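You operate a simulated robot arm through the tools that you are given. There is no shell and no other tool.

You are at the controls of a simulated robot arm. One attempt, no reset.

JOB
Slacken the strap, park its tab and brush the green cover.
Fine: wind back till the pull read-out shows OFF and the strap lies loose, then move the tab to its rest; orange brush back. Set down upright: orange hand brush. What is to be rubbed or washed off counts as gone when no trace of it is left.
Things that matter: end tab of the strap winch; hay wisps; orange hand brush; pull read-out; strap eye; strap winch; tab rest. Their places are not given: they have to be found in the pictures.

It is judged by the outcome, as a careful person would: the job done as asked, and still so three seconds after it is handed in. It fails if anything else is knocked over, pushed out of place, dropped, spilled or broken. Lids that push on must go on centred and level and be pressed home; caps that screw on are set level and turned clockwise until they are tight.

ROBOT AND FRAMES
A 7-joint arm with a two-finger parallel gripper, fixed in place. Base frame: the origin is on the floor under the middle of its stand, x ahead of it, y to its left, z up. Readings come in mm, degrees, newtons and seconds.
With the tool pointing down near the work surface it reaches from about 320 to 740 mm from the base axis. Its first joint turns from -115.0 to 115.0 degrees. Payload 3.91 kg.
The TCP is the grasp point between the finger pads, 30 mm short of the fingertips. In the tool frame z runs along the fingers and y along their closing line. Largest opening 110 mm; finger width 20, thickness 10; the body of the gripper, 48 by 112 mm, starts 55 mm behind the TCP.
Orientation is told as [roll, pitch, yaw] about the base's x, y, z axes, in that order, counted from this pose: with the fingers straight down and closing along the base's y, the tool's x points along the base's -x, its y along +y and its z along -z.

CONTROLS
- The arm moves only by the tool nudge_tool. Its argument "plan" is a list that holds one entry, the list of rows, each a list of 7 numbers: the finger opening in mm, from 0 to 110, then the shift along the tool's x, y, z in mm, then the turn, a rotation vector about the tool's x, y, z in degrees. In form: [[[grip, tx, ty, tz, rx, ry, rz], ...]]. A call has 1 to 20 rows; each row is the pose to reach, as a shift and turn from the pose commanded when the call began, along the tool's axes at that moment. Each row takes 0.2 s and may step no farther than 50 mm and 8.6 degrees from the row before; otherwise, or with a gripper value out of range, the whole call is refused. Where a pose cannot be reached the arm comes as near as it can. A force on the tool above 40 N (or 10 N above the force at the start of the call, whichever is more), or a blocked arm, ends the call early, and 0.2 s more pass. Each finger travels about 108 mm/s and halts on what it meets, pressing with about 22 N; the grip force reading is that of the motor and also rises with nothing between the fingers. The clock runs only during rows and for 0.2 s after the last one: add rows that repeat a pose to give the fingers time. The reply holds the time, the measured pose of the TCP, the force on the tool along the base axes, the opening and the grip force, in the units named above and with some noise, with the torque about the TCP (base axes, N m) and any sound that the robot's microphone picked up.
- Cameras (640 x 400 px; columns grow to the right, rows downward): "scene" is fixed at [214.6, 498.8, 1648.3]; the picture's right is [-0.89, -0.45, 0.00], its down [-0.30, 0.60, -0.74] and it looks along [0.33, -0.66, -0.67] (base axes); focal length 226 px, centre (320, 200). "wrist" rides on the gripper at [72, 17, -103] in the tool frame; the picture's right is [-0.23, 0.97, 0.00], its down [-0.76, -0.18, -0.62] and it looks along [-0.61, -0.14, 0.78] (tool axes); focal length 222 px, centre (320, 200).
- camera(camera): a new picture of that camera. It takes no simulated time.
- raise_lower(by): slides the trunk up (or, below 0, down) by that many mm; the arm rides with it, the base frame stays. It gives what a move gives, with no picture.
- point_at(camera, pixels): for up to 12 pixels [column, row] of the newest picture of that camera ("zoom" is the newest enlarged one), the place [x, y, z] in the base frame of the surface seen there, good to about 2 mm, but the place of the scene camera against the robot may be out by one fixed shift of up to 12 mm in any direction. It takes no simulated time.
- zoom(camera, box): a new picture of the part [left, top, right, bottom] of that camera's present view, enlarged. It takes no simulated time.
- sign_off(): hands the job in; it is judged then, once.

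Open the gripper and draw the arm clear of the work before you hand the job in, unless the task says otherwise.

The tools are called after "Call:" as name(argument=value, ...) on one line, values as JSON. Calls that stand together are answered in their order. nudge_tool: Moves the arm, as the interface text tells. Its arguments: {"type":"object","properties":{"plan":{"type":"array"}},"required":["plan"]} The other tools are called the same way: raise_lower (by) moves the trunk up or down; camera (camera) takes a picture; point_at (camera, pixels) gives the place of the surface under pixels of a picture; zoom (camera, box) takes an enlarged picture of a part of a camera's view; sign_off () hands the job in.

At the start:

```text
clock: 0.0
tcp_pos: [465.0, -175.2, 1447.5]
tcp_rot: [0.0, 0.1, 0.0]
contact_force: [-0.4, -0.1, -0.4]
ft_torque: [-0.04, 0.02, 0.0]
finger_gap: 109.8
finger_force: 0.0
trunk travel left (down, up): [-925.0, 65.0]
```

scene: 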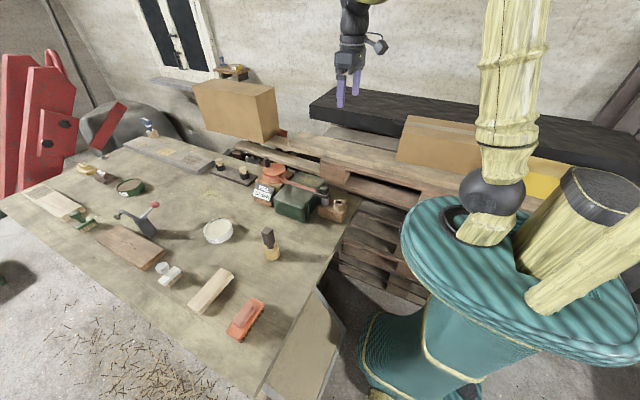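
wrist: 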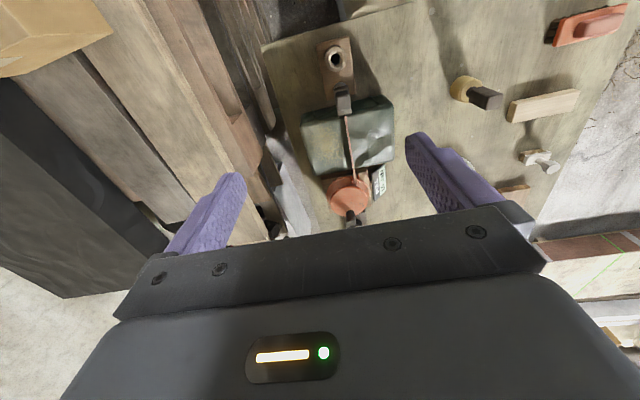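

The scene picture shows the strap winch (about 275,175), the green cover (295,200) and an orange brush (245,318). I enlarge the winch region and the brush for detail.

Call:
zoom(camera="scene", box=[230, 140, 360, 230])

Call:
zoom(camera="wrist", box=[270, 20, 430, 230])

Call:
zoom(camera="scene", box=[180, 220, 320, 360])

Call:
zoom(camera="scene", box=[0, 100, 240, 290])

```text
4.44 times, centred on (295, 185) of scene
```

zoom: 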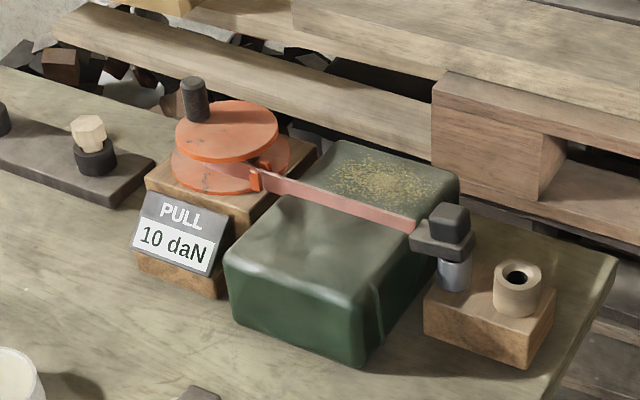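

```text
1.90 times, centred on (350, 125) of wrist
```

zoom: 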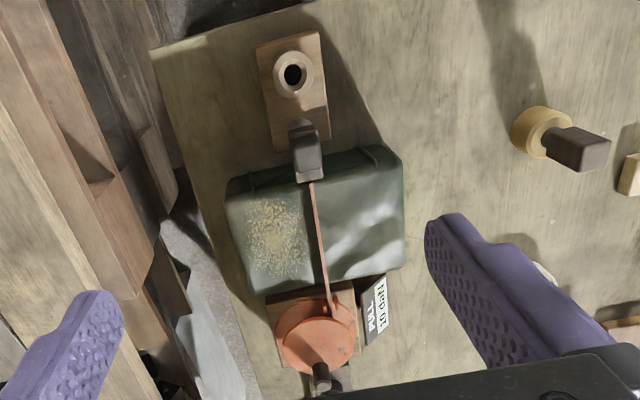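

```text
2.86 times, centred on (250, 290) of scene
```

zoom: 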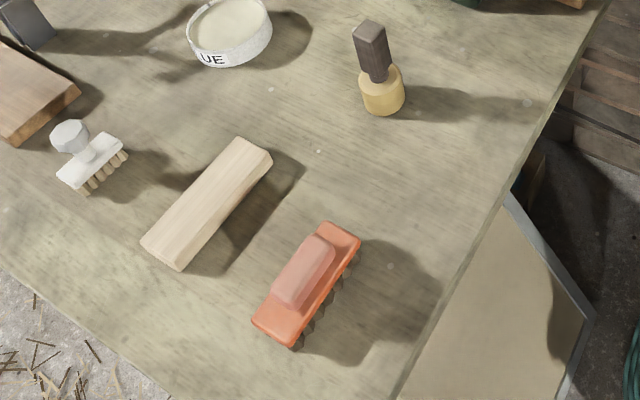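

```text
2.11 times, centred on (120, 195) of scene
```

zoom: 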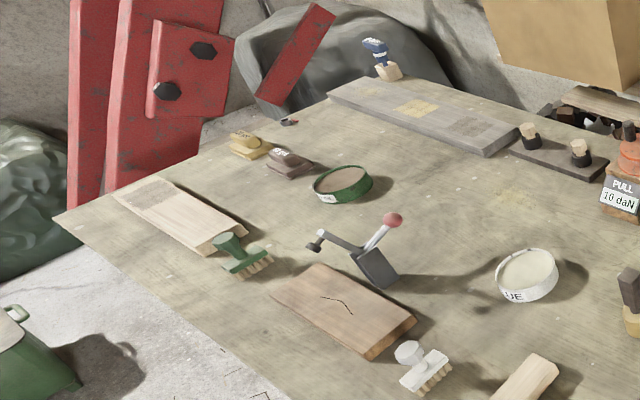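

The read-out shows PULL 10 daN; the strap runs from the drum over the green cover to a dark tab at zoom (445,235), next to a ringed block (517,290). I ask for the places of these features.

Call:
zoom(camera="scene", box=[300, 170, 360, 225])

Call:
zoom(camera="scene", box=[250, 150, 300, 210])

Call:
zoom(camera="scene", box=[230, 140, 360, 230])

Call:
point_at(camera="zoom", pixels=[[195, 84], [195, 110], [240, 130], [210, 180], [256, 180], [340, 200], [410, 225], [450, 215], [430, 245], [455, 275], [517, 268], [540, 330]])

Call:
point_at(camera="scene", pixels=[[236, 320], [254, 301], [243, 333], [248, 315], [262, 308], [232, 332], [270, 340], [267, 236], [271, 254], [218, 236], [210, 290], [165, 275]])

```text
7.27 times, centred on (330, 198) of scene
```

zoom: 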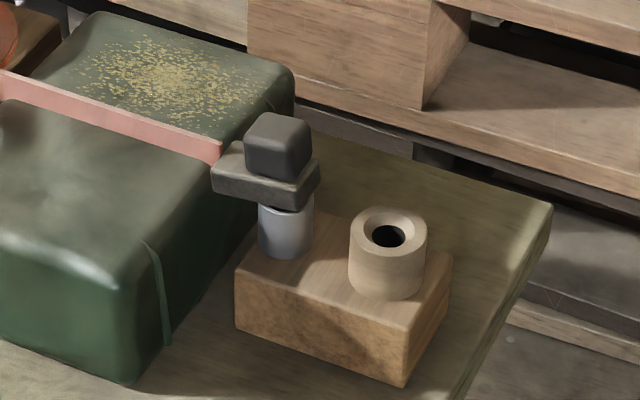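

```text
6.67 times, centred on (275, 180) of scene
```

zoom: 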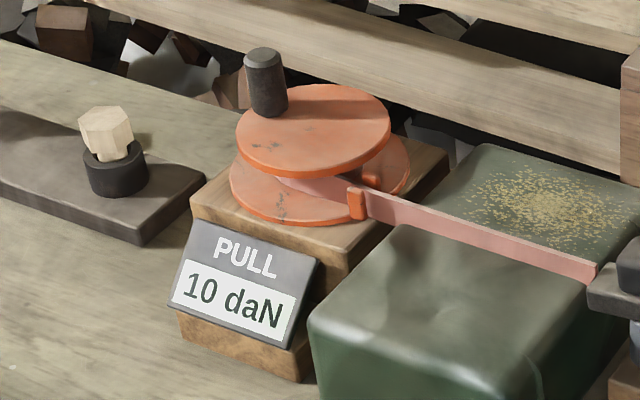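

```text
4.44 times, centred on (295, 185) of scene
```

zoom: 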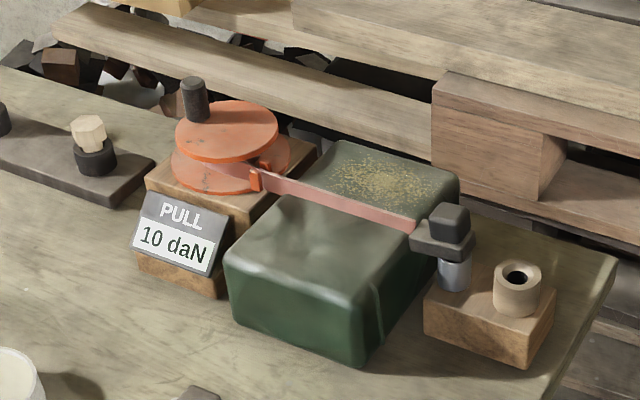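

```text
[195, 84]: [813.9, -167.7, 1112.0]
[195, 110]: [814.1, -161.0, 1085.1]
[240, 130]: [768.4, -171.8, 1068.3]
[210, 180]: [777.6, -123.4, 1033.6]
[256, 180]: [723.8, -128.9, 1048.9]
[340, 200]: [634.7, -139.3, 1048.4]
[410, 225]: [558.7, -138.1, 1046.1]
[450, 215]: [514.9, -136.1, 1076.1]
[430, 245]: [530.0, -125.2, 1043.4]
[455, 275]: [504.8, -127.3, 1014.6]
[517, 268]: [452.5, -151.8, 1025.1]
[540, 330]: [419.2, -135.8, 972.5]
```

```text
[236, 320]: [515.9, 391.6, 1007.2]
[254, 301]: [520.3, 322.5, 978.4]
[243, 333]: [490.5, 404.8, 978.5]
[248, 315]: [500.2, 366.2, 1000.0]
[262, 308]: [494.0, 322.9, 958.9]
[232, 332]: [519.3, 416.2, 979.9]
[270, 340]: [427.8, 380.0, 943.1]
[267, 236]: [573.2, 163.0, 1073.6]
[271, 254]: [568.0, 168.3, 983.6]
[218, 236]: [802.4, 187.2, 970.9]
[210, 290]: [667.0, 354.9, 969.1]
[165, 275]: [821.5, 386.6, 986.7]
```

I measure the same features with the wrist camera, which is tied to the robot: drum, crank knob, strap, tab, eye and ring. I enlarge the winch in the wrist view first.

Call:
zoom(camera="wrist", box=[300, 20, 400, 120])

Call:
point_at(camera="zoom", pixels=[[230, 230], [230, 160], [170, 130], [320, 200], [250, 200], [290, 310], [300, 350], [245, 110], [330, 300], [270, 260], [290, 270], [180, 300]])

Call:
zoom(camera="wrist", box=[310, 150, 410, 250])

Call:
point_at(camera="zoom", pixels=[[230, 210], [120, 200], [280, 200], [200, 165], [270, 330], [290, 390], [240, 130], [270, 170], [300, 170], [400, 180], [340, 210], [450, 60]])

```text
4.00 times, centred on (350, 70) of wrist
```

zoom: 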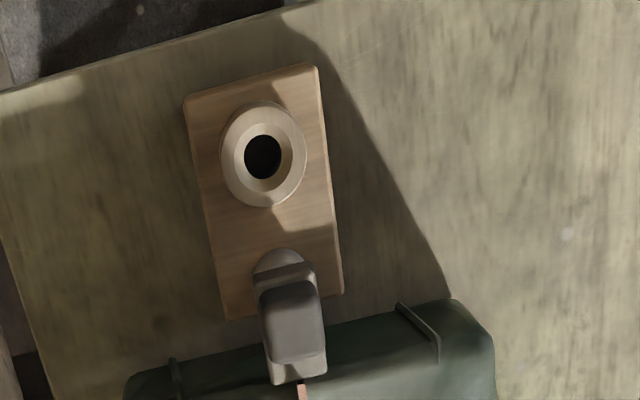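

```text
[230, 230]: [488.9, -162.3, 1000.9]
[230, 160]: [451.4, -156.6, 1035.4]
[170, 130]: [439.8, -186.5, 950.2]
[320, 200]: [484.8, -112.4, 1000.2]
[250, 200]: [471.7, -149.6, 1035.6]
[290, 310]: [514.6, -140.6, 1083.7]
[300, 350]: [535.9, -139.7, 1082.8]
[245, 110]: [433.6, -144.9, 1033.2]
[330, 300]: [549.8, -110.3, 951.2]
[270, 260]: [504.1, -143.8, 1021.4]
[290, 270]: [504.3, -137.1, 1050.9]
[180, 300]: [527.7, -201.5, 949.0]
```

```text
4.00 times, centred on (360, 200) of wrist
```

zoom: 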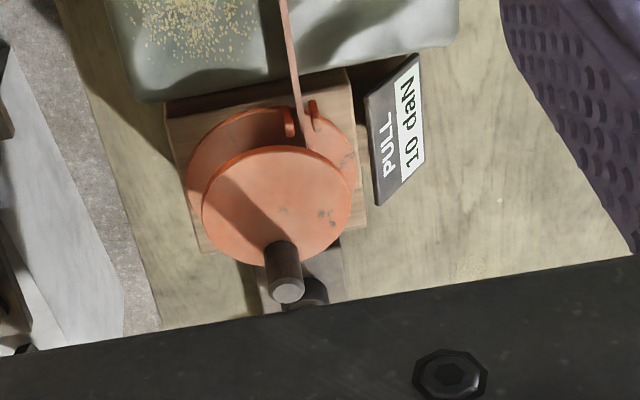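

```text
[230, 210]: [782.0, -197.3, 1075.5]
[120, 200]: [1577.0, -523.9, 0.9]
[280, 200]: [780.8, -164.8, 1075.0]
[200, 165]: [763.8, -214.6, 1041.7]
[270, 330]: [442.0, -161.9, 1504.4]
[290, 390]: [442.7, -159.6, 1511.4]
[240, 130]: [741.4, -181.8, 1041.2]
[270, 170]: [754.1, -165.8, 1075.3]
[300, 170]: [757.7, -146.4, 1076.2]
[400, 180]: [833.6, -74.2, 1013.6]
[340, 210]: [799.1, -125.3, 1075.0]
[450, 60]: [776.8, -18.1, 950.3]
```

The table reads z≈950 in the wrist frame, so the scene camera is off by about 7 mm in z. The crank knob is near (820,-160), far out, so I lower the trunk to look closer and check reach.

Call:
raise_lower(by=-200)

```text
clock: 2.2
tcp_pos: [464.0, -175.3, 1247.3]
tcp_rot: [0.0, 0.0, 0.0]
contact_force: [1.0, -0.1, 0.3]
ft_torque: [0.0, 0.0, 0.01]
finger_gap: 110.2
finger_force: 0.1
trunk travel left (down, up): [-725.0, 265.0]
```

The arm is at z 1247 now. I take a wrist picture to see the winch closer.

Call:
camera(camera="wrist")

Call:
camera(camera="scene")

```text
taken
```

wrist: 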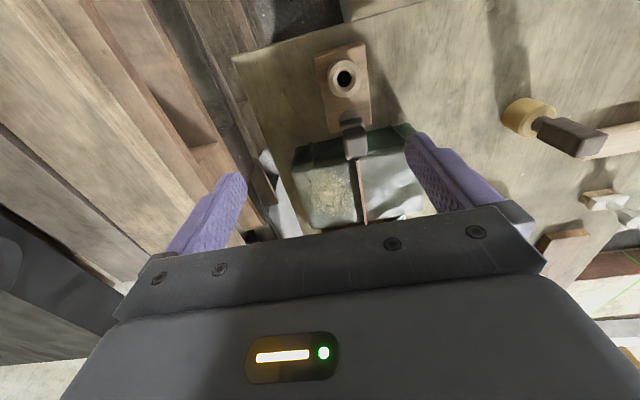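

```text
taken
```

scene: 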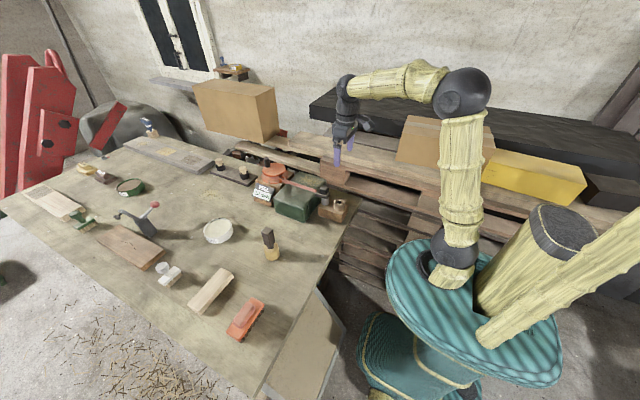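

I check the arm's joints' heights in the scene picture to judge the reach (shoulder ball near (450,250), elbow near (463,93)).

Call:
point_at(camera="scene", pixels=[[450, 250], [463, 93], [345, 90], [455, 275], [273, 172], [245, 180], [220, 163]])

```text
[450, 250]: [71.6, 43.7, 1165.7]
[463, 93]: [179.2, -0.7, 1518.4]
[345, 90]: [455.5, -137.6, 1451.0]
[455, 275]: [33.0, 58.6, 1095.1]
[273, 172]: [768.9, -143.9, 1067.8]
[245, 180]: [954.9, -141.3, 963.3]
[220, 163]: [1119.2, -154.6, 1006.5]
```

The shoulder sits near z 1165, so the far crank knob will need the tool tilted forward. First I raise and advance the tool for a close look at the drum and knob.

Call:
nudge_tool(plan=[[[110, -20, 0, -30, 0, 0, 0], [110, -45, 0, -65, 0, 0, 0], [110, -70, 0, -100, 0, 0, 0], [110, -95, 0, -130, 0, 0, 0], [110, -95, 0, -130, 0, 0, 0]]])

Call:
camera(camera="wrist")

```text
clock: 3.4
tcp_pos: [558.1, -175.5, 1379.4]
tcp_rot: [0.0, -0.1, 0.1]
contact_force: [-0.9, -0.8, -0.2]
ft_torque: [-0.01, -0.03, -0.01]
finger_gap: 110.2
finger_force: 0.0
trunk travel left (down, up): [-725.0, 265.0]
```

```text
taken
```

wrist: 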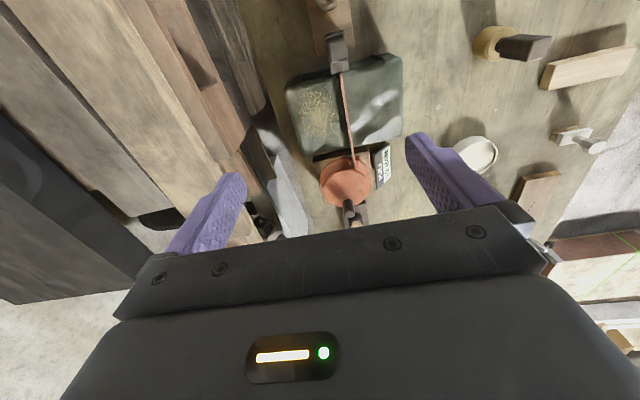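

The drum is in view around (345,185) with the knob at (350,210). I enlarge it and measure.

Call:
zoom(camera="wrist", box=[305, 140, 395, 230])

```text
4.44 times, centred on (350, 185) of wrist
```

zoom: 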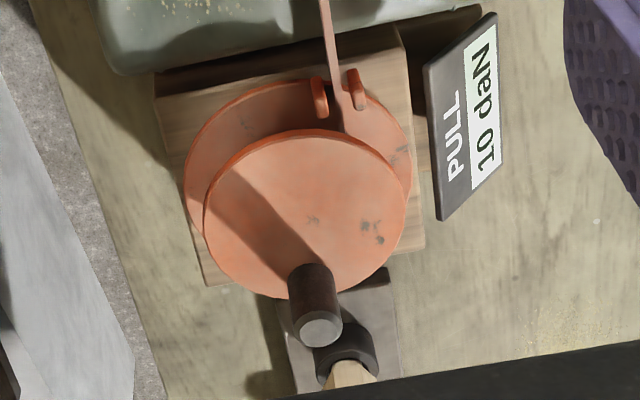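

Call:
point_at(camera="zoom", pixels=[[320, 332], [305, 330], [336, 330], [310, 290], [320, 270], [212, 220], [398, 215], [308, 138], [265, 288], [355, 285], [190, 190], [403, 170]])

Call:
point_at(camera="zoom", pixels=[[335, 40], [345, 90], [320, 98], [357, 95], [250, 90], [320, 342], [318, 322], [350, 370], [380, 310], [330, 10], [200, 260], [415, 230]])

```text
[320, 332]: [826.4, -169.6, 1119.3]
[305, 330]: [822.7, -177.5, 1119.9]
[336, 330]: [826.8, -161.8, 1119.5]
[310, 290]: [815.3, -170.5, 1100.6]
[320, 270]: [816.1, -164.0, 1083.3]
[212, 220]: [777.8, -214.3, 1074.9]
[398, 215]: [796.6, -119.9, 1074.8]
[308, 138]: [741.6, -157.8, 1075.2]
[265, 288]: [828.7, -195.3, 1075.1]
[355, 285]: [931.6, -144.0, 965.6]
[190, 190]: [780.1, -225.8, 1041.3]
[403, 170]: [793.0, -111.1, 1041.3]
```

```text
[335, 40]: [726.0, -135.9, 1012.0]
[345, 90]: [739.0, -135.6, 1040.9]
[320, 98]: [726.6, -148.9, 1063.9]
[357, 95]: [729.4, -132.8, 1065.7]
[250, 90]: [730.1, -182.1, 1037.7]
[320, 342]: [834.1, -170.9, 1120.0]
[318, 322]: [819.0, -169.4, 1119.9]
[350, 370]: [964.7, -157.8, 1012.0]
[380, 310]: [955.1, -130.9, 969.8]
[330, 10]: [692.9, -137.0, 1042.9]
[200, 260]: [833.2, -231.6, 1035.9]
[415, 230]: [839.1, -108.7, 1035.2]
```

The top disc is at z 1075 with its centre near (788,-167) and radius 48; the knob (z 1075–1120, dia about 17) is at (826,-170). I check the height of the pallets and boxes on the -y side before swinging the tool there.

Call:
point_at(camera="wrist", pixels=[[230, 120], [240, 60], [180, 120], [100, 150], [280, 180], [265, 210], [150, 180], [30, 200], [60, 60], [190, 30], [255, 150], [300, 215]])

Call:
raise_lower(by=80)

```text
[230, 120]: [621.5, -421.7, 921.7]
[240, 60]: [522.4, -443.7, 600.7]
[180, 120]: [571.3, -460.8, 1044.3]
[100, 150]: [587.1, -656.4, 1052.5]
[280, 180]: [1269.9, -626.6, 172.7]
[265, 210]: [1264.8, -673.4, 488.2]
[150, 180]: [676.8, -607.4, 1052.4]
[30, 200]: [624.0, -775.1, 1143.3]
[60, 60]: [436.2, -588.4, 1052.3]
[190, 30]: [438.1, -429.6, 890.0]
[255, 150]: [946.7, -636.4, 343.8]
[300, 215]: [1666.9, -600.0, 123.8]
```

```text
clock: 4.5
tcp_pos: [559.9, -176.4, 1458.8]
tcp_rot: [0.0, 0.0, 0.0]
contact_force: [1.3, -0.3, 0.7]
ft_torque: [0.01, 0.03, 0.0]
finger_gap: 110.0
finger_force: 0.0
trunk travel left (down, up): [-805.0, 185.0]
```

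The pallets are well clear (y below -420). I tilt the tool forward 40° while moving to about (720,-170,1250), fingers partly closed.

Call:
nudge_tool(plan=[[[70, -26, 1, 34, 0, -6.67, 0], [70, -53, 2, 69, 0, -13.33, 0], [70, -80, 3, 104, 0, -20, 0], [70, -107, 4, 139, 0, -26.67, 0], [70, -133, 5, 174, 0, -33.33, 0], [70, -160, 6, 209, 0, -40, 0], [70, -160, 6, 209, 0, -40, 0]]])

Call:
camera(camera="wrist")

Call:
camera(camera="scene")

```text
clock: 6.1
tcp_pos: [720.0, -169.2, 1251.0]
tcp_rot: [0.0, -40.2, 0.0]
contact_force: [-0.1, 1.0, 0.3]
ft_torque: [0.01, 0.01, -0.03]
finger_gap: 69.8
finger_force: 0.0
trunk travel left (down, up): [-805.0, 185.0]
```

```text
taken
```

wrist: 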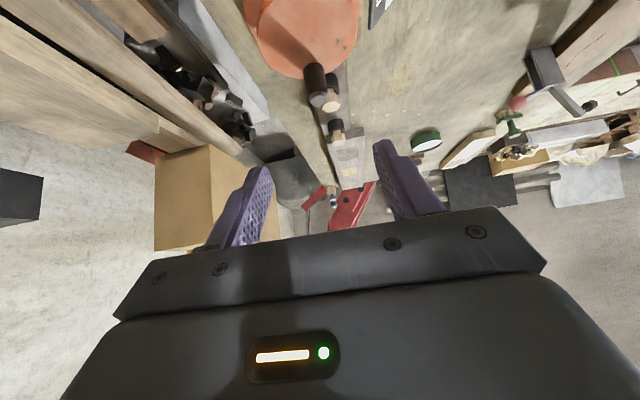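

```text
taken
```

scene: 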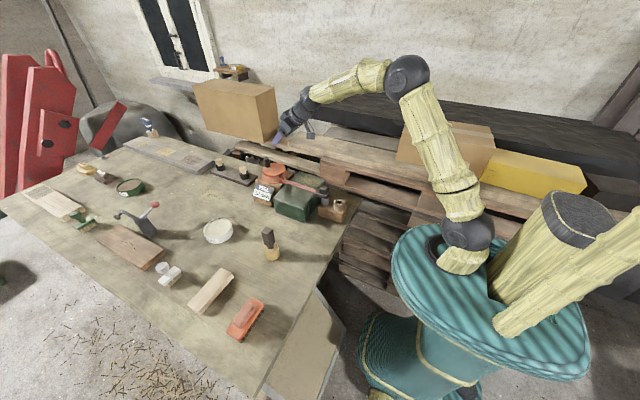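

The knob appears at wrist (318,90). I measure it again from here.

Call:
zoom(camera="wrist", box=[230, 0, 410, 130])

```text
3.08 times, centred on (320, 65) of wrist
```

zoom: 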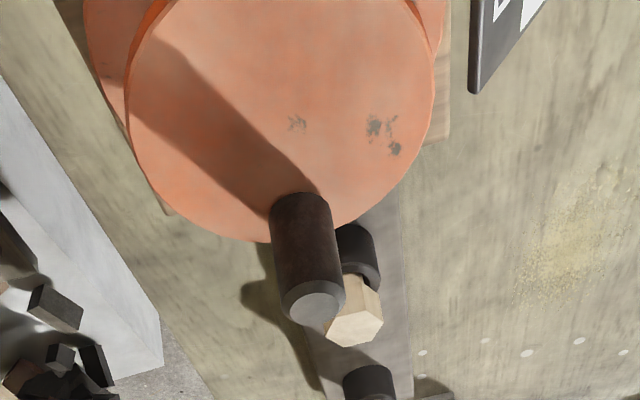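

Call:
point_at(camera="zoom", pixels=[[315, 310], [292, 305], [340, 303], [315, 295], [315, 322], [300, 240], [298, 205], [285, 125], [140, 60], [430, 75], [200, 215], [260, 238]])

```text
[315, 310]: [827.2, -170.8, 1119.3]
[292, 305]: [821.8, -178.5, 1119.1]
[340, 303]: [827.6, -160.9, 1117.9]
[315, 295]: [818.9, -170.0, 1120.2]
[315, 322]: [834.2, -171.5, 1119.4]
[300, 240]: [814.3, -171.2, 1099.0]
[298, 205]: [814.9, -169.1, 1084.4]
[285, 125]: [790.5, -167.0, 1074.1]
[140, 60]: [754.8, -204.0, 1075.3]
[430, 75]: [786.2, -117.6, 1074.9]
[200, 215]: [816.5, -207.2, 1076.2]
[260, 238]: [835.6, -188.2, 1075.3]
```

The knob axis is at about (825,-170), the disc centre at about (789.5,-167.5), crank radius about 36. I descend along the tool axis to straddle the knob at z≈1110 with the fingers open.

Call:
nudge_tool(plan=[[[70, 5, -0.5, 40, 0, 0, 0], [70, 10.7, -0.8, 80, 0, 0, 0], [70, 10.7, -0.8, 115, 0, 0, 0], [70, 10.7, -0.8, 145, 0, 0, 0], [70, 10.7, -0.8, 165, 0, 0, 0], [70, 10.7, -0.8, 175, 0, 0, 0], [70, 10.7, -0.8, 175, 0, 0, 0]]])

Call:
camera(camera="wrist")

```text
clock: 7.7
tcp_pos: [825.3, -169.5, 1112.2]
tcp_rot: [0.0, -40.0, 0.0]
contact_force: [-0.5, 0.9, 0.0]
ft_torque: [0.03, -0.02, 0.01]
finger_gap: 69.9
finger_force: 0.1
trunk travel left (down, up): [-805.0, 185.0]
```

```text
taken
```

wrist: 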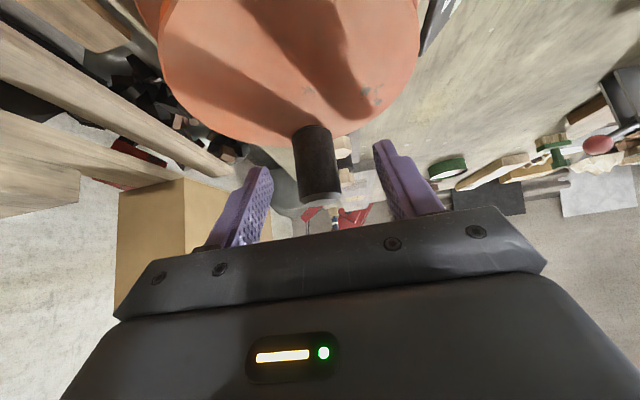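

The knob stands between the fingers at (318,160). I close the fingers on it.

Call:
nudge_tool(plan=[[[30, 0, 0, 0, 0, 0, 0], [12, 0, 0, 0, 0, 0, 0], [12, 0, 0, 0, 0, 0, 0]]])

Call:
zoom(camera="scene", box=[230, 140, 360, 230])

```text
clock: 8.5
tcp_pos: [824.8, -170.1, 1111.0]
tcp_rot: [0.0, -40.0, 0.0]
contact_force: [0.5, -1.9, -0.3]
ft_torque: [0.27, -0.28, 0.07]
finger_gap: 24.5
finger_force: 44.9
trunk travel left (down, up): [-805.0, 185.0]
```

```text
4.44 times, centred on (295, 185) of scene
```

zoom: 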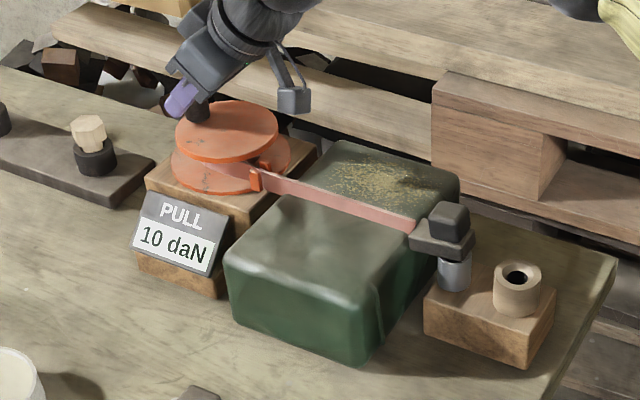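

The knob is held (gap 24.5 mm). The strap leaves the drum on its +y side, so winding back should be counter-clockwise from above; I turn about 30° that way and check the read-out.

Call:
nudge_tool(plan=[[[12, -0.06, 3.23, 0.05, 0, 0, 0], [12, 0.08, 6.45, -0.07, 0, 0, 0], [12, 0.45, 9.64, -0.38, 0, 0, 0], [12, 1.03, 12.78, -0.86, 0, 0, 0], [12, 1.82, 15.84, -1.52, 0, 0, 0], [12, 2.8, 18.8, -2.35, 0, 0, 0]]])

Call:
zoom(camera="scene", box=[230, 140, 360, 230])

```text
clock: 9.9
tcp_pos: [821.7, -156.8, 1109.8]
tcp_rot: [0.0, -40.2, -0.1]
contact_force: [12.0, -20.8, 4.5]
ft_torque: [0.19, 0.02, 0.77]
finger_gap: 22.9
finger_force: 45.4
trunk travel left (down, up): [-805.0, 185.0]
```

```text
4.44 times, centred on (295, 185) of scene
```

zoom: 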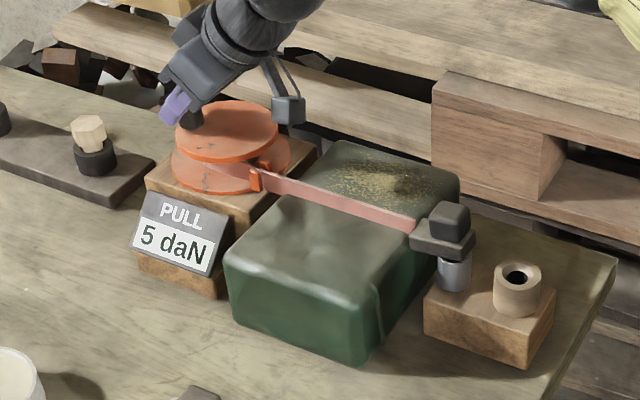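

The read-out dropped from 10 to 5 daN, so the direction is right. I carry on along the arc, a further 15–30°, watching the force.

Call:
nudge_tool(plan=[[[12, 1.18, 2.84, -0.99, 0, 0, 0], [12, 2.55, 5.53, -2.14, 0, 0, 0], [12, 4.09, 8.06, -3.43, 0, 0, 0], [12, 4.09, 8.06, -3.43, 0, 0, 0]]])

Call:
zoom(camera="scene", box=[230, 140, 360, 230])

Call:
camera(camera="wrist")

```text
clock: 10.9
tcp_pos: [816.2, -143.4, 1108.3]
tcp_rot: [0.2, -40.0, 0.0]
contact_force: [6.6, -2.3, 2.0]
ft_torque: [-0.03, 0.06, 0.22]
finger_gap: 23.9
finger_force: 44.6
trunk travel left (down, up): [-805.0, 185.0]
```

```text
4.44 times, centred on (295, 185) of scene
```

zoom: 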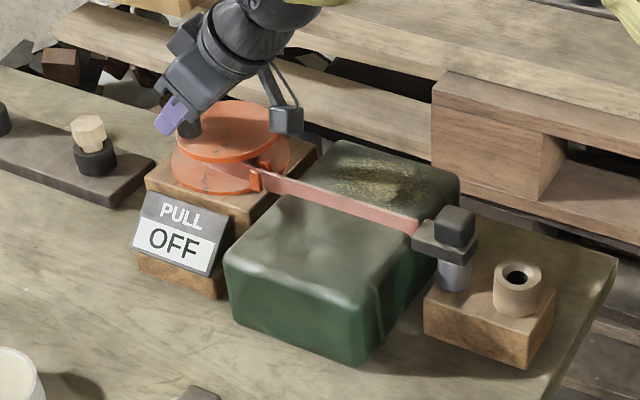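

```text
taken
```

wrist: 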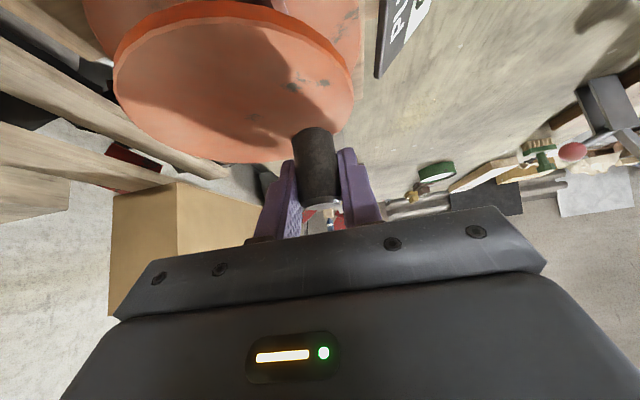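

The read-out now shows OFF and the resistance has gone, but the strap still looks straight. I wind back a further 30° to leave real slack.

Call:
nudge_tool(plan=[[[12, 1.7, 2.33, -1.43, 0, 0, 0], [12, 3.55, 4.47, -2.98, 0, 0, 0], [12, 5.54, 6.39, -4.65, 0, 0, 0], [12, 7.64, 8.08, -6.42, 0, 0, 0], [12, 9.86, 9.52, -8.28, 0, 0, 0], [12, 12.16, 10.7, -10.2, 0, 0, 0]]])

Call:
zoom(camera="scene", box=[230, 140, 360, 230])

```text
clock: 12.3
tcp_pos: [799.8, -135.0, 1109.2]
tcp_rot: [-0.1, -39.9, 0.0]
contact_force: [5.0, -7.3, 0.3]
ft_torque: [-0.62, -0.48, 0.23]
finger_gap: 24.5
finger_force: 45.1
trunk travel left (down, up): [-805.0, 185.0]
```

```text
4.44 times, centred on (295, 185) of scene
```

zoom: 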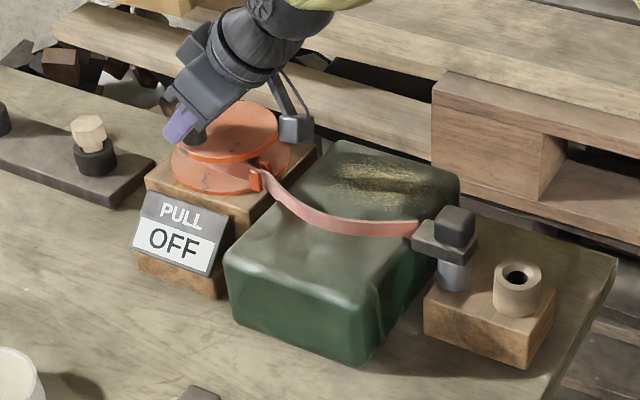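

The strap now curves loosely and the read-out shows OFF. The tab rest is about 57 mm further from the drum than the eye, so I pay out more slack, another 60°, so that the strap stays loose with the tab parked.

Call:
nudge_tool(plan=[[[12, 2.86, 1.07, -2.4, 0, 0, 0], [12, 5.78, 1.74, -4.85, 0, 0, 0], [12, 8.73, 2.01, -7.33, 0, 0, 0], [12, 11.7, 1.88, -9.82, 0, 0, 0], [12, 14.64, 1.34, -12.29, 0, 0, 0], [12, 17.52, 0.4, -14.71, 0, 0, 0], [12, 20.31, -0.92, -17.05, 0, 0, 0], [12, 22.97, -2.62, -19.28, 0, 0, 0], [12, 25.48, -4.67, -21.39, 0, 0, 0], [12, 27.83, -7.06, -23.36, 0, 0, 0]]])

Call:
zoom(camera="scene", box=[230, 140, 360, 230])

Call:
camera(camera="wrist")

```text
clock: 14.5
tcp_pos: [763.9, -135.4, 1108.7]
tcp_rot: [0.1, -39.8, 0.2]
contact_force: [5.7, 20.7, -3.0]
ft_torque: [-0.3, 0.65, 0.73]
finger_gap: 24.3
finger_force: 45.6
trunk travel left (down, up): [-805.0, 185.0]
```

```text
4.44 times, centred on (295, 185) of scene
```

zoom: 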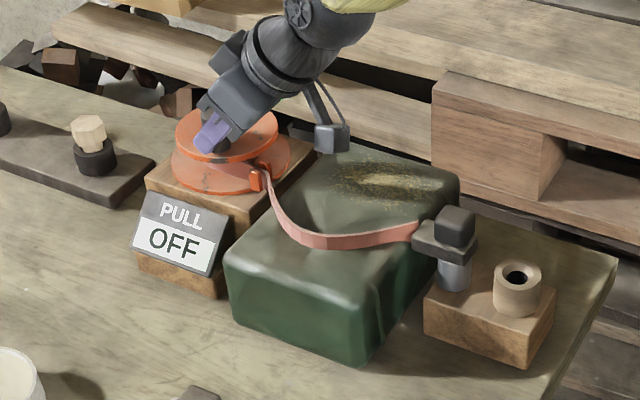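

```text
taken
```

wrist: 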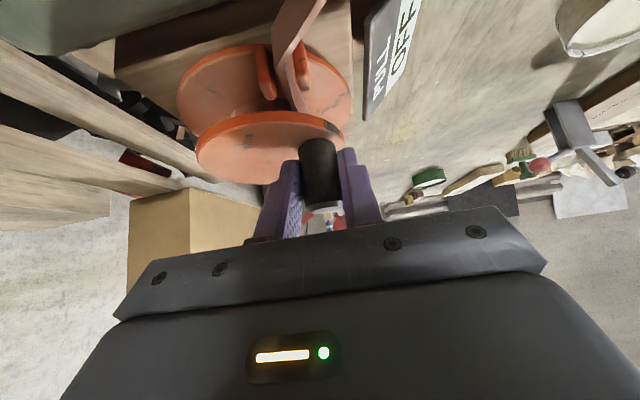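

Slack is now large, read-out OFF. I measure the strap's path to see whether its length suffices for the tab at its rest.

Call:
point_at(camera="zoom", pixels=[[270, 185], [278, 205], [290, 228], [310, 242], [340, 243], [370, 238], [400, 232], [415, 232], [517, 275], [455, 275]])

Call:
zoom(camera="wrist", box=[170, 0, 410, 220])

```text
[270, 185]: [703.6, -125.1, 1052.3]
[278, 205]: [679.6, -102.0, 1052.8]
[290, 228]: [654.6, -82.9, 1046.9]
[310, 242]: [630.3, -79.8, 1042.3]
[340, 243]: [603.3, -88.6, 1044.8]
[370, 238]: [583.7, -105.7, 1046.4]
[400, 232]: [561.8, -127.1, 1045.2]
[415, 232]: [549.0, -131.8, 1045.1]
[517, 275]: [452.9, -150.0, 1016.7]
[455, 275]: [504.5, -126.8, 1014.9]
```

```text
1.82 times, centred on (290, 110) of wrist
```

zoom: 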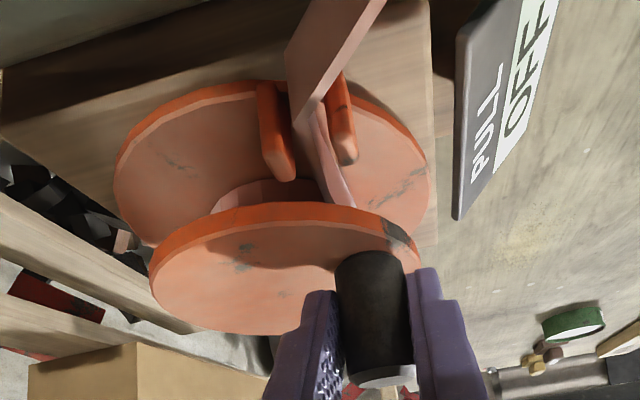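

The strap (clip to tab) is about 215 mm long now, while parking the tab needs about 236 mm, so more slack is needed. I refine the drum centre before continuing the arc.

Call:
point_at(camera="zoom", pixels=[[290, 226], [158, 285], [210, 322], [250, 331], [200, 235], [375, 235], [412, 258], [345, 225], [375, 290], [370, 350], [385, 380], [270, 280]])

```text
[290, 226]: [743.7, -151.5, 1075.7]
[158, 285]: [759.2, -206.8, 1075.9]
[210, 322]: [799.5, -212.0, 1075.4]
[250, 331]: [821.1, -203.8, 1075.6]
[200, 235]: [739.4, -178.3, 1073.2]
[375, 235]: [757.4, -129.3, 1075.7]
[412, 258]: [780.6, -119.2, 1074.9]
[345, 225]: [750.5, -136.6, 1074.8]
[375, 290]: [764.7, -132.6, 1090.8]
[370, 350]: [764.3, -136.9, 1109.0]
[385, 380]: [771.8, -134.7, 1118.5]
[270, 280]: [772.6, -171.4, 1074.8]
```

The drum centre (789,-167) is confirmed, but the knob now sits at about (776,-134.5), so it has slid about 12 mm toward the edge of the pads. I open, re-centre on the knob and grip again.

Call:
nudge_tool(plan=[[[44, 0, 0, 0, 0, 0, 0], [44, 0, 5, 0, 0, 0, 0], [44, -4.6, 5, 3.9, 0, 0, 0], [44, -9.2, 5, 7.7, 0, 0, 0], [44, -9.2, 5, 7.7, 0, 0, 0], [12, -9.2, 5, 7.7, 0, 0, 0], [12, -9.2, 5, 7.7, 0, 0, 0]]])

Call:
zoom(camera="wrist", box=[170, 0, 410, 220])

Call:
zoom(camera="scene", box=[230, 140, 360, 230])

```text
clock: 16.1
tcp_pos: [776.1, -136.8, 1109.5]
tcp_rot: [0.0, -40.0, 0.0]
contact_force: [-0.5, -0.2, 1.1]
ft_torque: [0.31, 0.32, -0.02]
finger_gap: 24.7
finger_force: 45.2
trunk travel left (down, up): [-805.0, 185.0]
```

```text
1.82 times, centred on (290, 110) of wrist
```

zoom: 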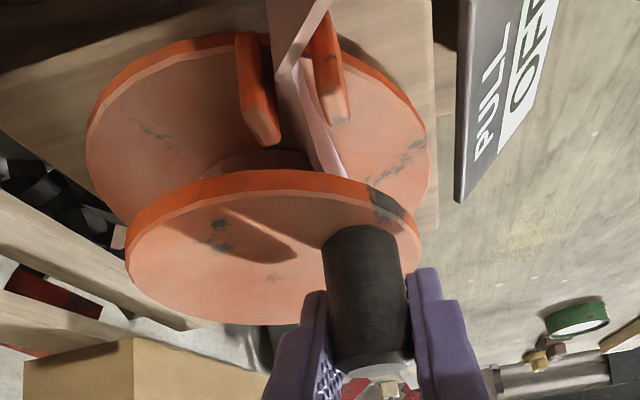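

```text
4.44 times, centred on (295, 185) of scene
```

zoom: 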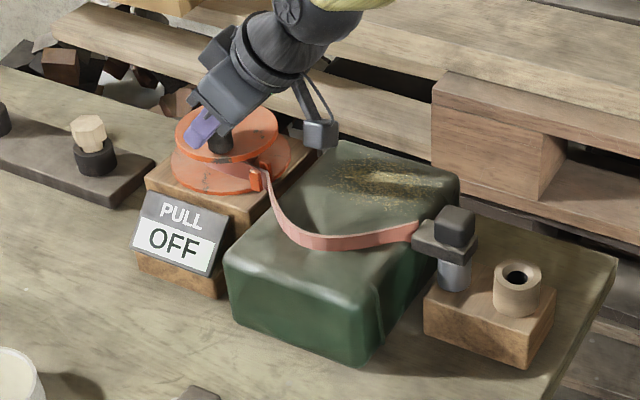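

Gripped again at (776,-137). I check the knob's face position once more.

Call:
point_at(camera="wrist", pixels=[[302, 135], [310, 160], [310, 175], [316, 192], [310, 190]])

```text
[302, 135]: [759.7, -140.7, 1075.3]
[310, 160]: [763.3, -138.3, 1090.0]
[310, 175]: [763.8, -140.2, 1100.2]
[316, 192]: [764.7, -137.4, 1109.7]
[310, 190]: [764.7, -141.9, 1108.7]
```

The knob is centred at about (776,-137) in the fingers. I continue the arc to about 180°.

Call:
nudge_tool(plan=[[[12, 2.5, -1.72, -2.1, 0, 0, 0], [12, 4.86, -3.77, -4.08, 0, 0, 0], [12, 7.04, -6.13, -5.91, 0, 0, 0], [12, 9.02, -8.77, -7.57, 0, 0, 0], [12, 10.77, -11.67, -9.04, 0, 0, 0], [12, 12.28, -14.79, -10.31, 0, 0, 0], [12, 13.54, -18.11, -11.36, 0, 0, 0], [12, 14.52, -21.57, -12.18, 0, 0, 0], [12, 15.22, -25.15, -12.78, 0, 0, 0], [12, 15.63, -28.81, -13.12, 0, 0, 0], [12, 15.74, -32.5, -13.21, 0, 0, 0]]])

Call:
camera(camera="wrist")

Call:
zoom(camera="scene", box=[230, 140, 360, 230])

```text
clock: 18.5
tcp_pos: [752.7, -160.5, 1108.2]
tcp_rot: [-0.2, -39.8, 0.3]
contact_force: [-16.0, 28.2, -5.8]
ft_torque: [0.27, 0.12, 0.86]
finger_gap: 24.2
finger_force: 44.2
trunk travel left (down, up): [-805.0, 185.0]
```

```text
taken
```

wrist: 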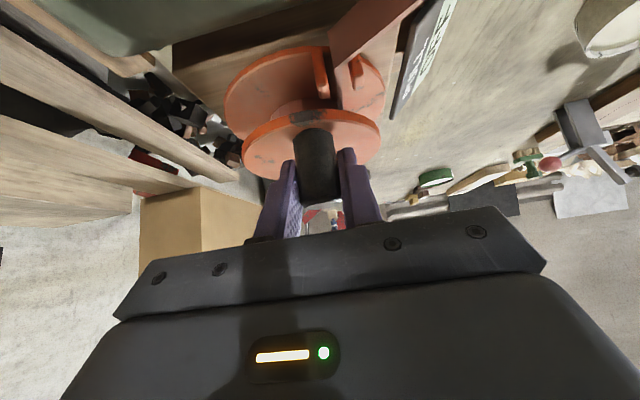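

```text
4.44 times, centred on (295, 185) of scene
```

zoom: 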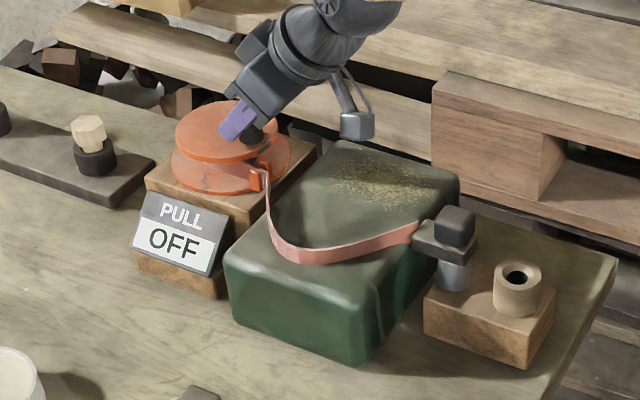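

Read-out OFF, strap hangs with more slack. I measure the strap's course again.

Call:
point_at(camera="zoom", pixels=[[262, 180], [270, 205], [275, 230], [290, 250], [315, 256], [340, 253], [370, 246], [395, 237], [414, 230], [243, 180]])

Call:
point_at(camera="wrist", pixels=[[316, 150], [316, 170], [316, 190]])

```text
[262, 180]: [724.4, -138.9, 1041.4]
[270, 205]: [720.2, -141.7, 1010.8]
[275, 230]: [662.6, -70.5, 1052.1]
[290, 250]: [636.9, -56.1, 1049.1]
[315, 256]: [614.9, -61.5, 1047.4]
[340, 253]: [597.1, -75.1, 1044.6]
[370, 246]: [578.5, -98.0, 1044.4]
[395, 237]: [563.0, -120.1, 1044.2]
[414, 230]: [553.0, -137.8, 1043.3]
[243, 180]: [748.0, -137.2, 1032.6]
```

```text
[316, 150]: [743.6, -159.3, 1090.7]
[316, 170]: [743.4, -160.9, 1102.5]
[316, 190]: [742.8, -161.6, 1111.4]
```

The strap is about 244 mm now, only about 8 mm over what parking needs. I pay out a further 45° or so.

Call:
nudge_tool(plan=[[[12, -0.18, -3.69, 0.15, 0, 0, 0], [12, -0.66, -7.33, 0.55, 0, 0, 0], [12, -1.42, -10.89, 1.2, 0, 0, 0], [12, -2.47, -14.32, 2.08, 0, 0, 0], [12, -3.79, -17.59, 3.18, 0, 0, 0], [12, -5.36, -20.67, 4.5, 0, 0, 0], [12, -7.17, -23.51, 6.02, 0, 0, 0], [12, -9.19, -26.09, 7.72, 0, 0, 0]]])

Call:
zoom(camera="scene", box=[230, 140, 360, 230])

```text
clock: 20.3
tcp_pos: [766.3, -193.3, 1111.2]
tcp_rot: [-0.1, -40.1, 0.1]
contact_force: [-4.9, 8.9, -1.5]
ft_torque: [0.28, 0.09, 0.35]
finger_gap: 24.3
finger_force: 44.5
trunk travel left (down, up): [-805.0, 185.0]
```

```text
4.44 times, centred on (295, 185) of scene
```

zoom: 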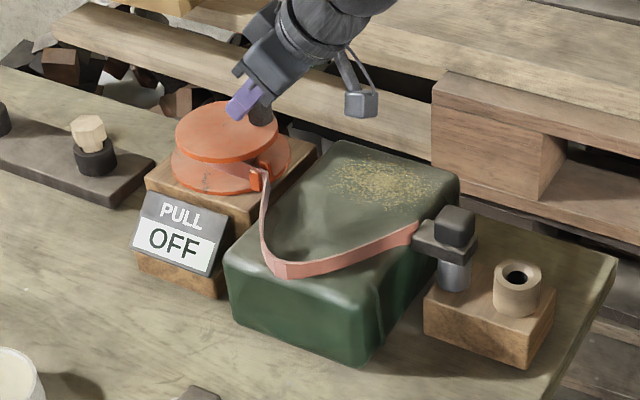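

The strap is well slack with OFF showing. I open the fingers and back off along the tool axis.

Call:
nudge_tool(plan=[[[50, 0, 0, 0, 0, 0, 0], [50, 0, 0, 0, 0, 0, 0], [50, 0, 0, -15, 0, 0, 0], [50, 0, 0, -40, 0, 0, 0], [50, 0, 0, -80, 0, 0, 0], [50, 0, 0, -120, 0, 0, 0], [50, 0, 0, -160, 0, 0, 0], [50, 0, 0, -200, 0, 0, 0]]])

Call:
camera(camera="scene")

Call:
camera(camera="wrist")

```text
clock: 22.1
tcp_pos: [637.8, -193.3, 1262.1]
tcp_rot: [0.0, -40.1, 0.1]
contact_force: [0.1, 0.2, -0.3]
ft_torque: [0.0, -0.02, -0.01]
finger_gap: 50.3
finger_force: 0.1
trunk travel left (down, up): [-805.0, 185.0]
```

```text
taken
```

scene: 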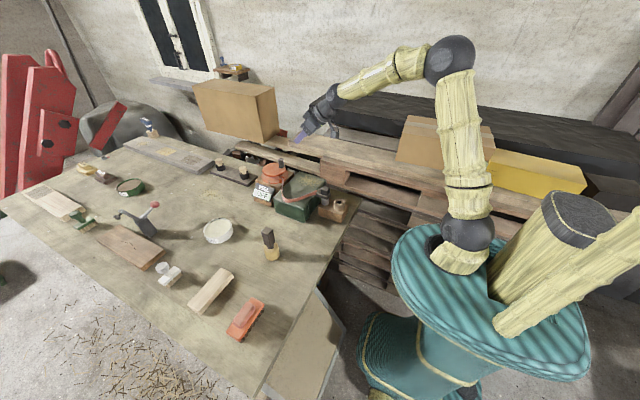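

```text
taken
```

wrist: 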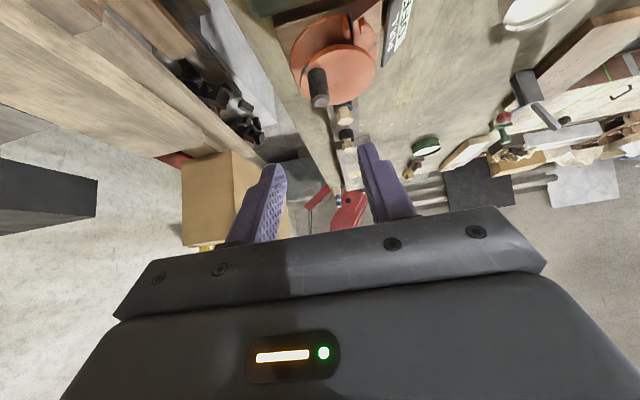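

Clear of the winch. I bring the tool back to vertical and move to about (460,-140,1300) to look at the tab, the eye and the rest.

Call:
nudge_tool(plan=[[[70, 18.6, 8.8, -24, 0, 6.7, 0], [70, 37.2, 17.7, -48, 0, 13.4, 0], [70, 55.8, 26.5, -72, 0, 20, 0], [70, 74.5, 35.3, -96, 0, 26.7, 0], [70, 93, 44.2, -120, 0, 33.4, 0], [70, 111.7, 53, -143.7, 0, 40.1, 0], [70, 111.7, 53, -143.7, 0, 40.1, 0]]])

Call:
camera(camera="wrist")

Call:
zoom(camera="wrist", box=[260, 20, 440, 180])

Call:
zoom(camera="scene", box=[230, 140, 360, 230])

```text
clock: 23.7
tcp_pos: [458.5, -141.2, 1302.1]
tcp_rot: [0.0, 0.2, 0.1]
contact_force: [0.2, 0.7, 0.0]
ft_torque: [0.02, 0.06, 0.01]
finger_gap: 70.0
finger_force: 0.1
trunk travel left (down, up): [-805.0, 185.0]
```

```text
taken
```

wrist: 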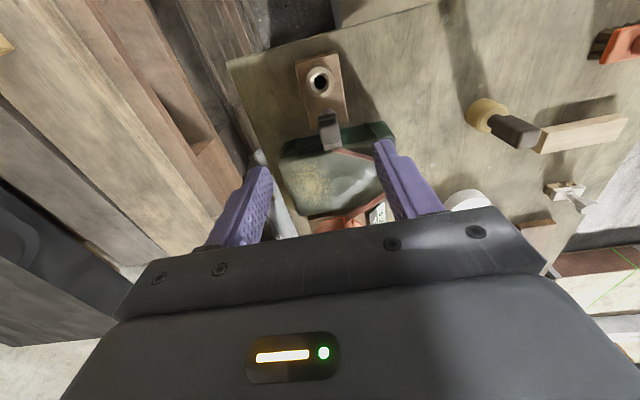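

```text
2.50 times, centred on (350, 100) of wrist
```

zoom: 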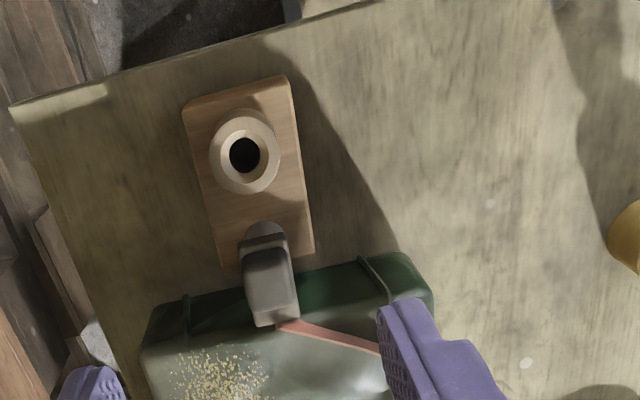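

```text
4.44 times, centred on (295, 185) of scene
```

zoom: 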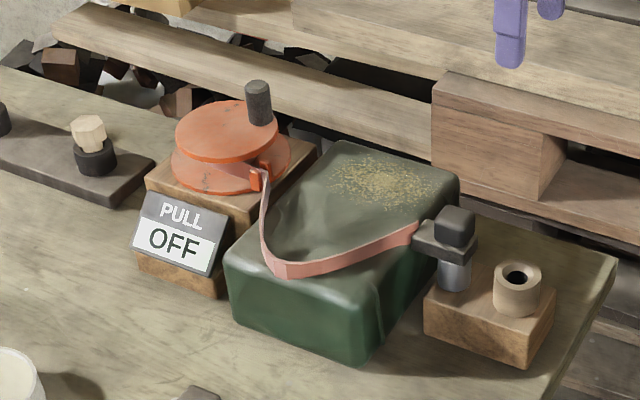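

The tab and ring are in view. I enlarge the tab and measure its block, plate and the ring.

Call:
zoom(camera="wrist", box=[290, 50, 370, 160])

```text
3.64 times, centred on (330, 105) of wrist
```

zoom: 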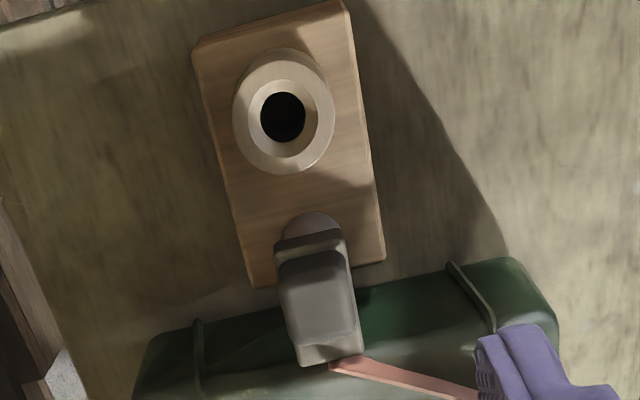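

Call:
point_at(camera="zoom", pixels=[[290, 290], [335, 285], [298, 335], [348, 328], [318, 310], [305, 245], [330, 240], [305, 358], [355, 350], [310, 225], [312, 262], [280, 248]])

Call:
point_at(camera="zoom", pixels=[[283, 85], [283, 152], [248, 118], [322, 115], [290, 65], [282, 98], [282, 135], [262, 118], [303, 115], [220, 60], [355, 180], [345, 365]])

```text
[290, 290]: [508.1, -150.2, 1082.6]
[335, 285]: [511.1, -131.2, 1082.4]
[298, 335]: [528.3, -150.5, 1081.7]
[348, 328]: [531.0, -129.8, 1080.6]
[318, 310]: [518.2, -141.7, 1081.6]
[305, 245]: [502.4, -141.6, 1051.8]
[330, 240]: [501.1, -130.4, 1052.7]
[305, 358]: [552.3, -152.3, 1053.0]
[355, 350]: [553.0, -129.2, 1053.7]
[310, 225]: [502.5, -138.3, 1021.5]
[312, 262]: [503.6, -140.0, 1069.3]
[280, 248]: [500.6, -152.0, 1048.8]
```

```text
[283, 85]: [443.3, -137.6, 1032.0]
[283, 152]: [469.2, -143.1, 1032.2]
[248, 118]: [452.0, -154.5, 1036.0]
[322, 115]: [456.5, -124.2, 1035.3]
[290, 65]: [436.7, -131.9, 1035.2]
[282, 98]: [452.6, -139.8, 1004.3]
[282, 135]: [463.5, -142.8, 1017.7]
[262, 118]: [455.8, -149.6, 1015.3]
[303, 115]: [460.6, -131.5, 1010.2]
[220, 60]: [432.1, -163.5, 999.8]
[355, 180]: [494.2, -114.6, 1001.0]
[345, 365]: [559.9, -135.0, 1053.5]
```

The tab block is at x 504–534, y about -140, top z 1082; the ring is centred near (456,-140), top z 1036. I measure the eye sleeve and ring from the scene camera to get their relative offset.

Call:
zoom(camera="scene", box=[310, 175, 350, 215])

```text
10.00 times, centred on (330, 195) of scene
```

zoom: 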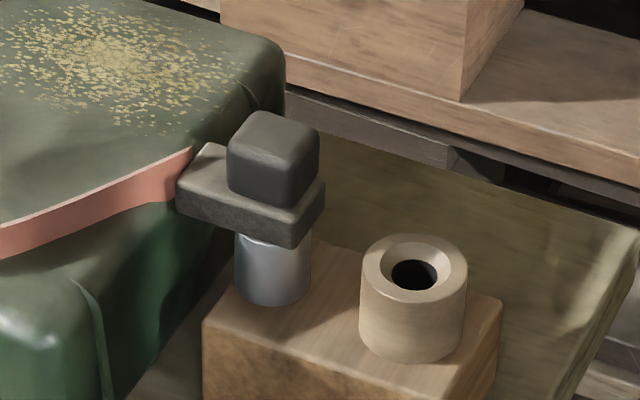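

Call:
point_at(camera="zoom", pixels=[[240, 265], [272, 270], [305, 265], [272, 296], [370, 320], [412, 330], [455, 320], [412, 352], [366, 265], [462, 268], [420, 239], [412, 300]])

Call:
point_at(camera="zoom", pixels=[[272, 145], [235, 150], [315, 140], [292, 125], [255, 118], [240, 180], [310, 190], [285, 195], [190, 180], [210, 150], [285, 235], [315, 205]])

```text
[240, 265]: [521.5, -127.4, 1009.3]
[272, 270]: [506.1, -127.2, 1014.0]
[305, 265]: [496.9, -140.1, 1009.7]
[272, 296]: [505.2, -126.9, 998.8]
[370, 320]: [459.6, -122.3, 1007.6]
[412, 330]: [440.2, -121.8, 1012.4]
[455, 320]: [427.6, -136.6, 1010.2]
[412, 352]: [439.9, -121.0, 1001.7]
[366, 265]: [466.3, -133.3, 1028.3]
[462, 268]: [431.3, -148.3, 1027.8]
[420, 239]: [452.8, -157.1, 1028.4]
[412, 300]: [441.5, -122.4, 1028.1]
```

```text
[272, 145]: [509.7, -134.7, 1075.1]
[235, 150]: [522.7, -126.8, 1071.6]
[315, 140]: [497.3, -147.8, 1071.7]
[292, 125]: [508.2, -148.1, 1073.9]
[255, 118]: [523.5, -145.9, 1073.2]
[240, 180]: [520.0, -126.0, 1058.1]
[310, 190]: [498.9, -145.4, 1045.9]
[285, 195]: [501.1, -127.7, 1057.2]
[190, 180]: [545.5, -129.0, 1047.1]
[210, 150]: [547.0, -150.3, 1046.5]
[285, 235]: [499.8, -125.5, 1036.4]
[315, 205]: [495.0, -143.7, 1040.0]
```

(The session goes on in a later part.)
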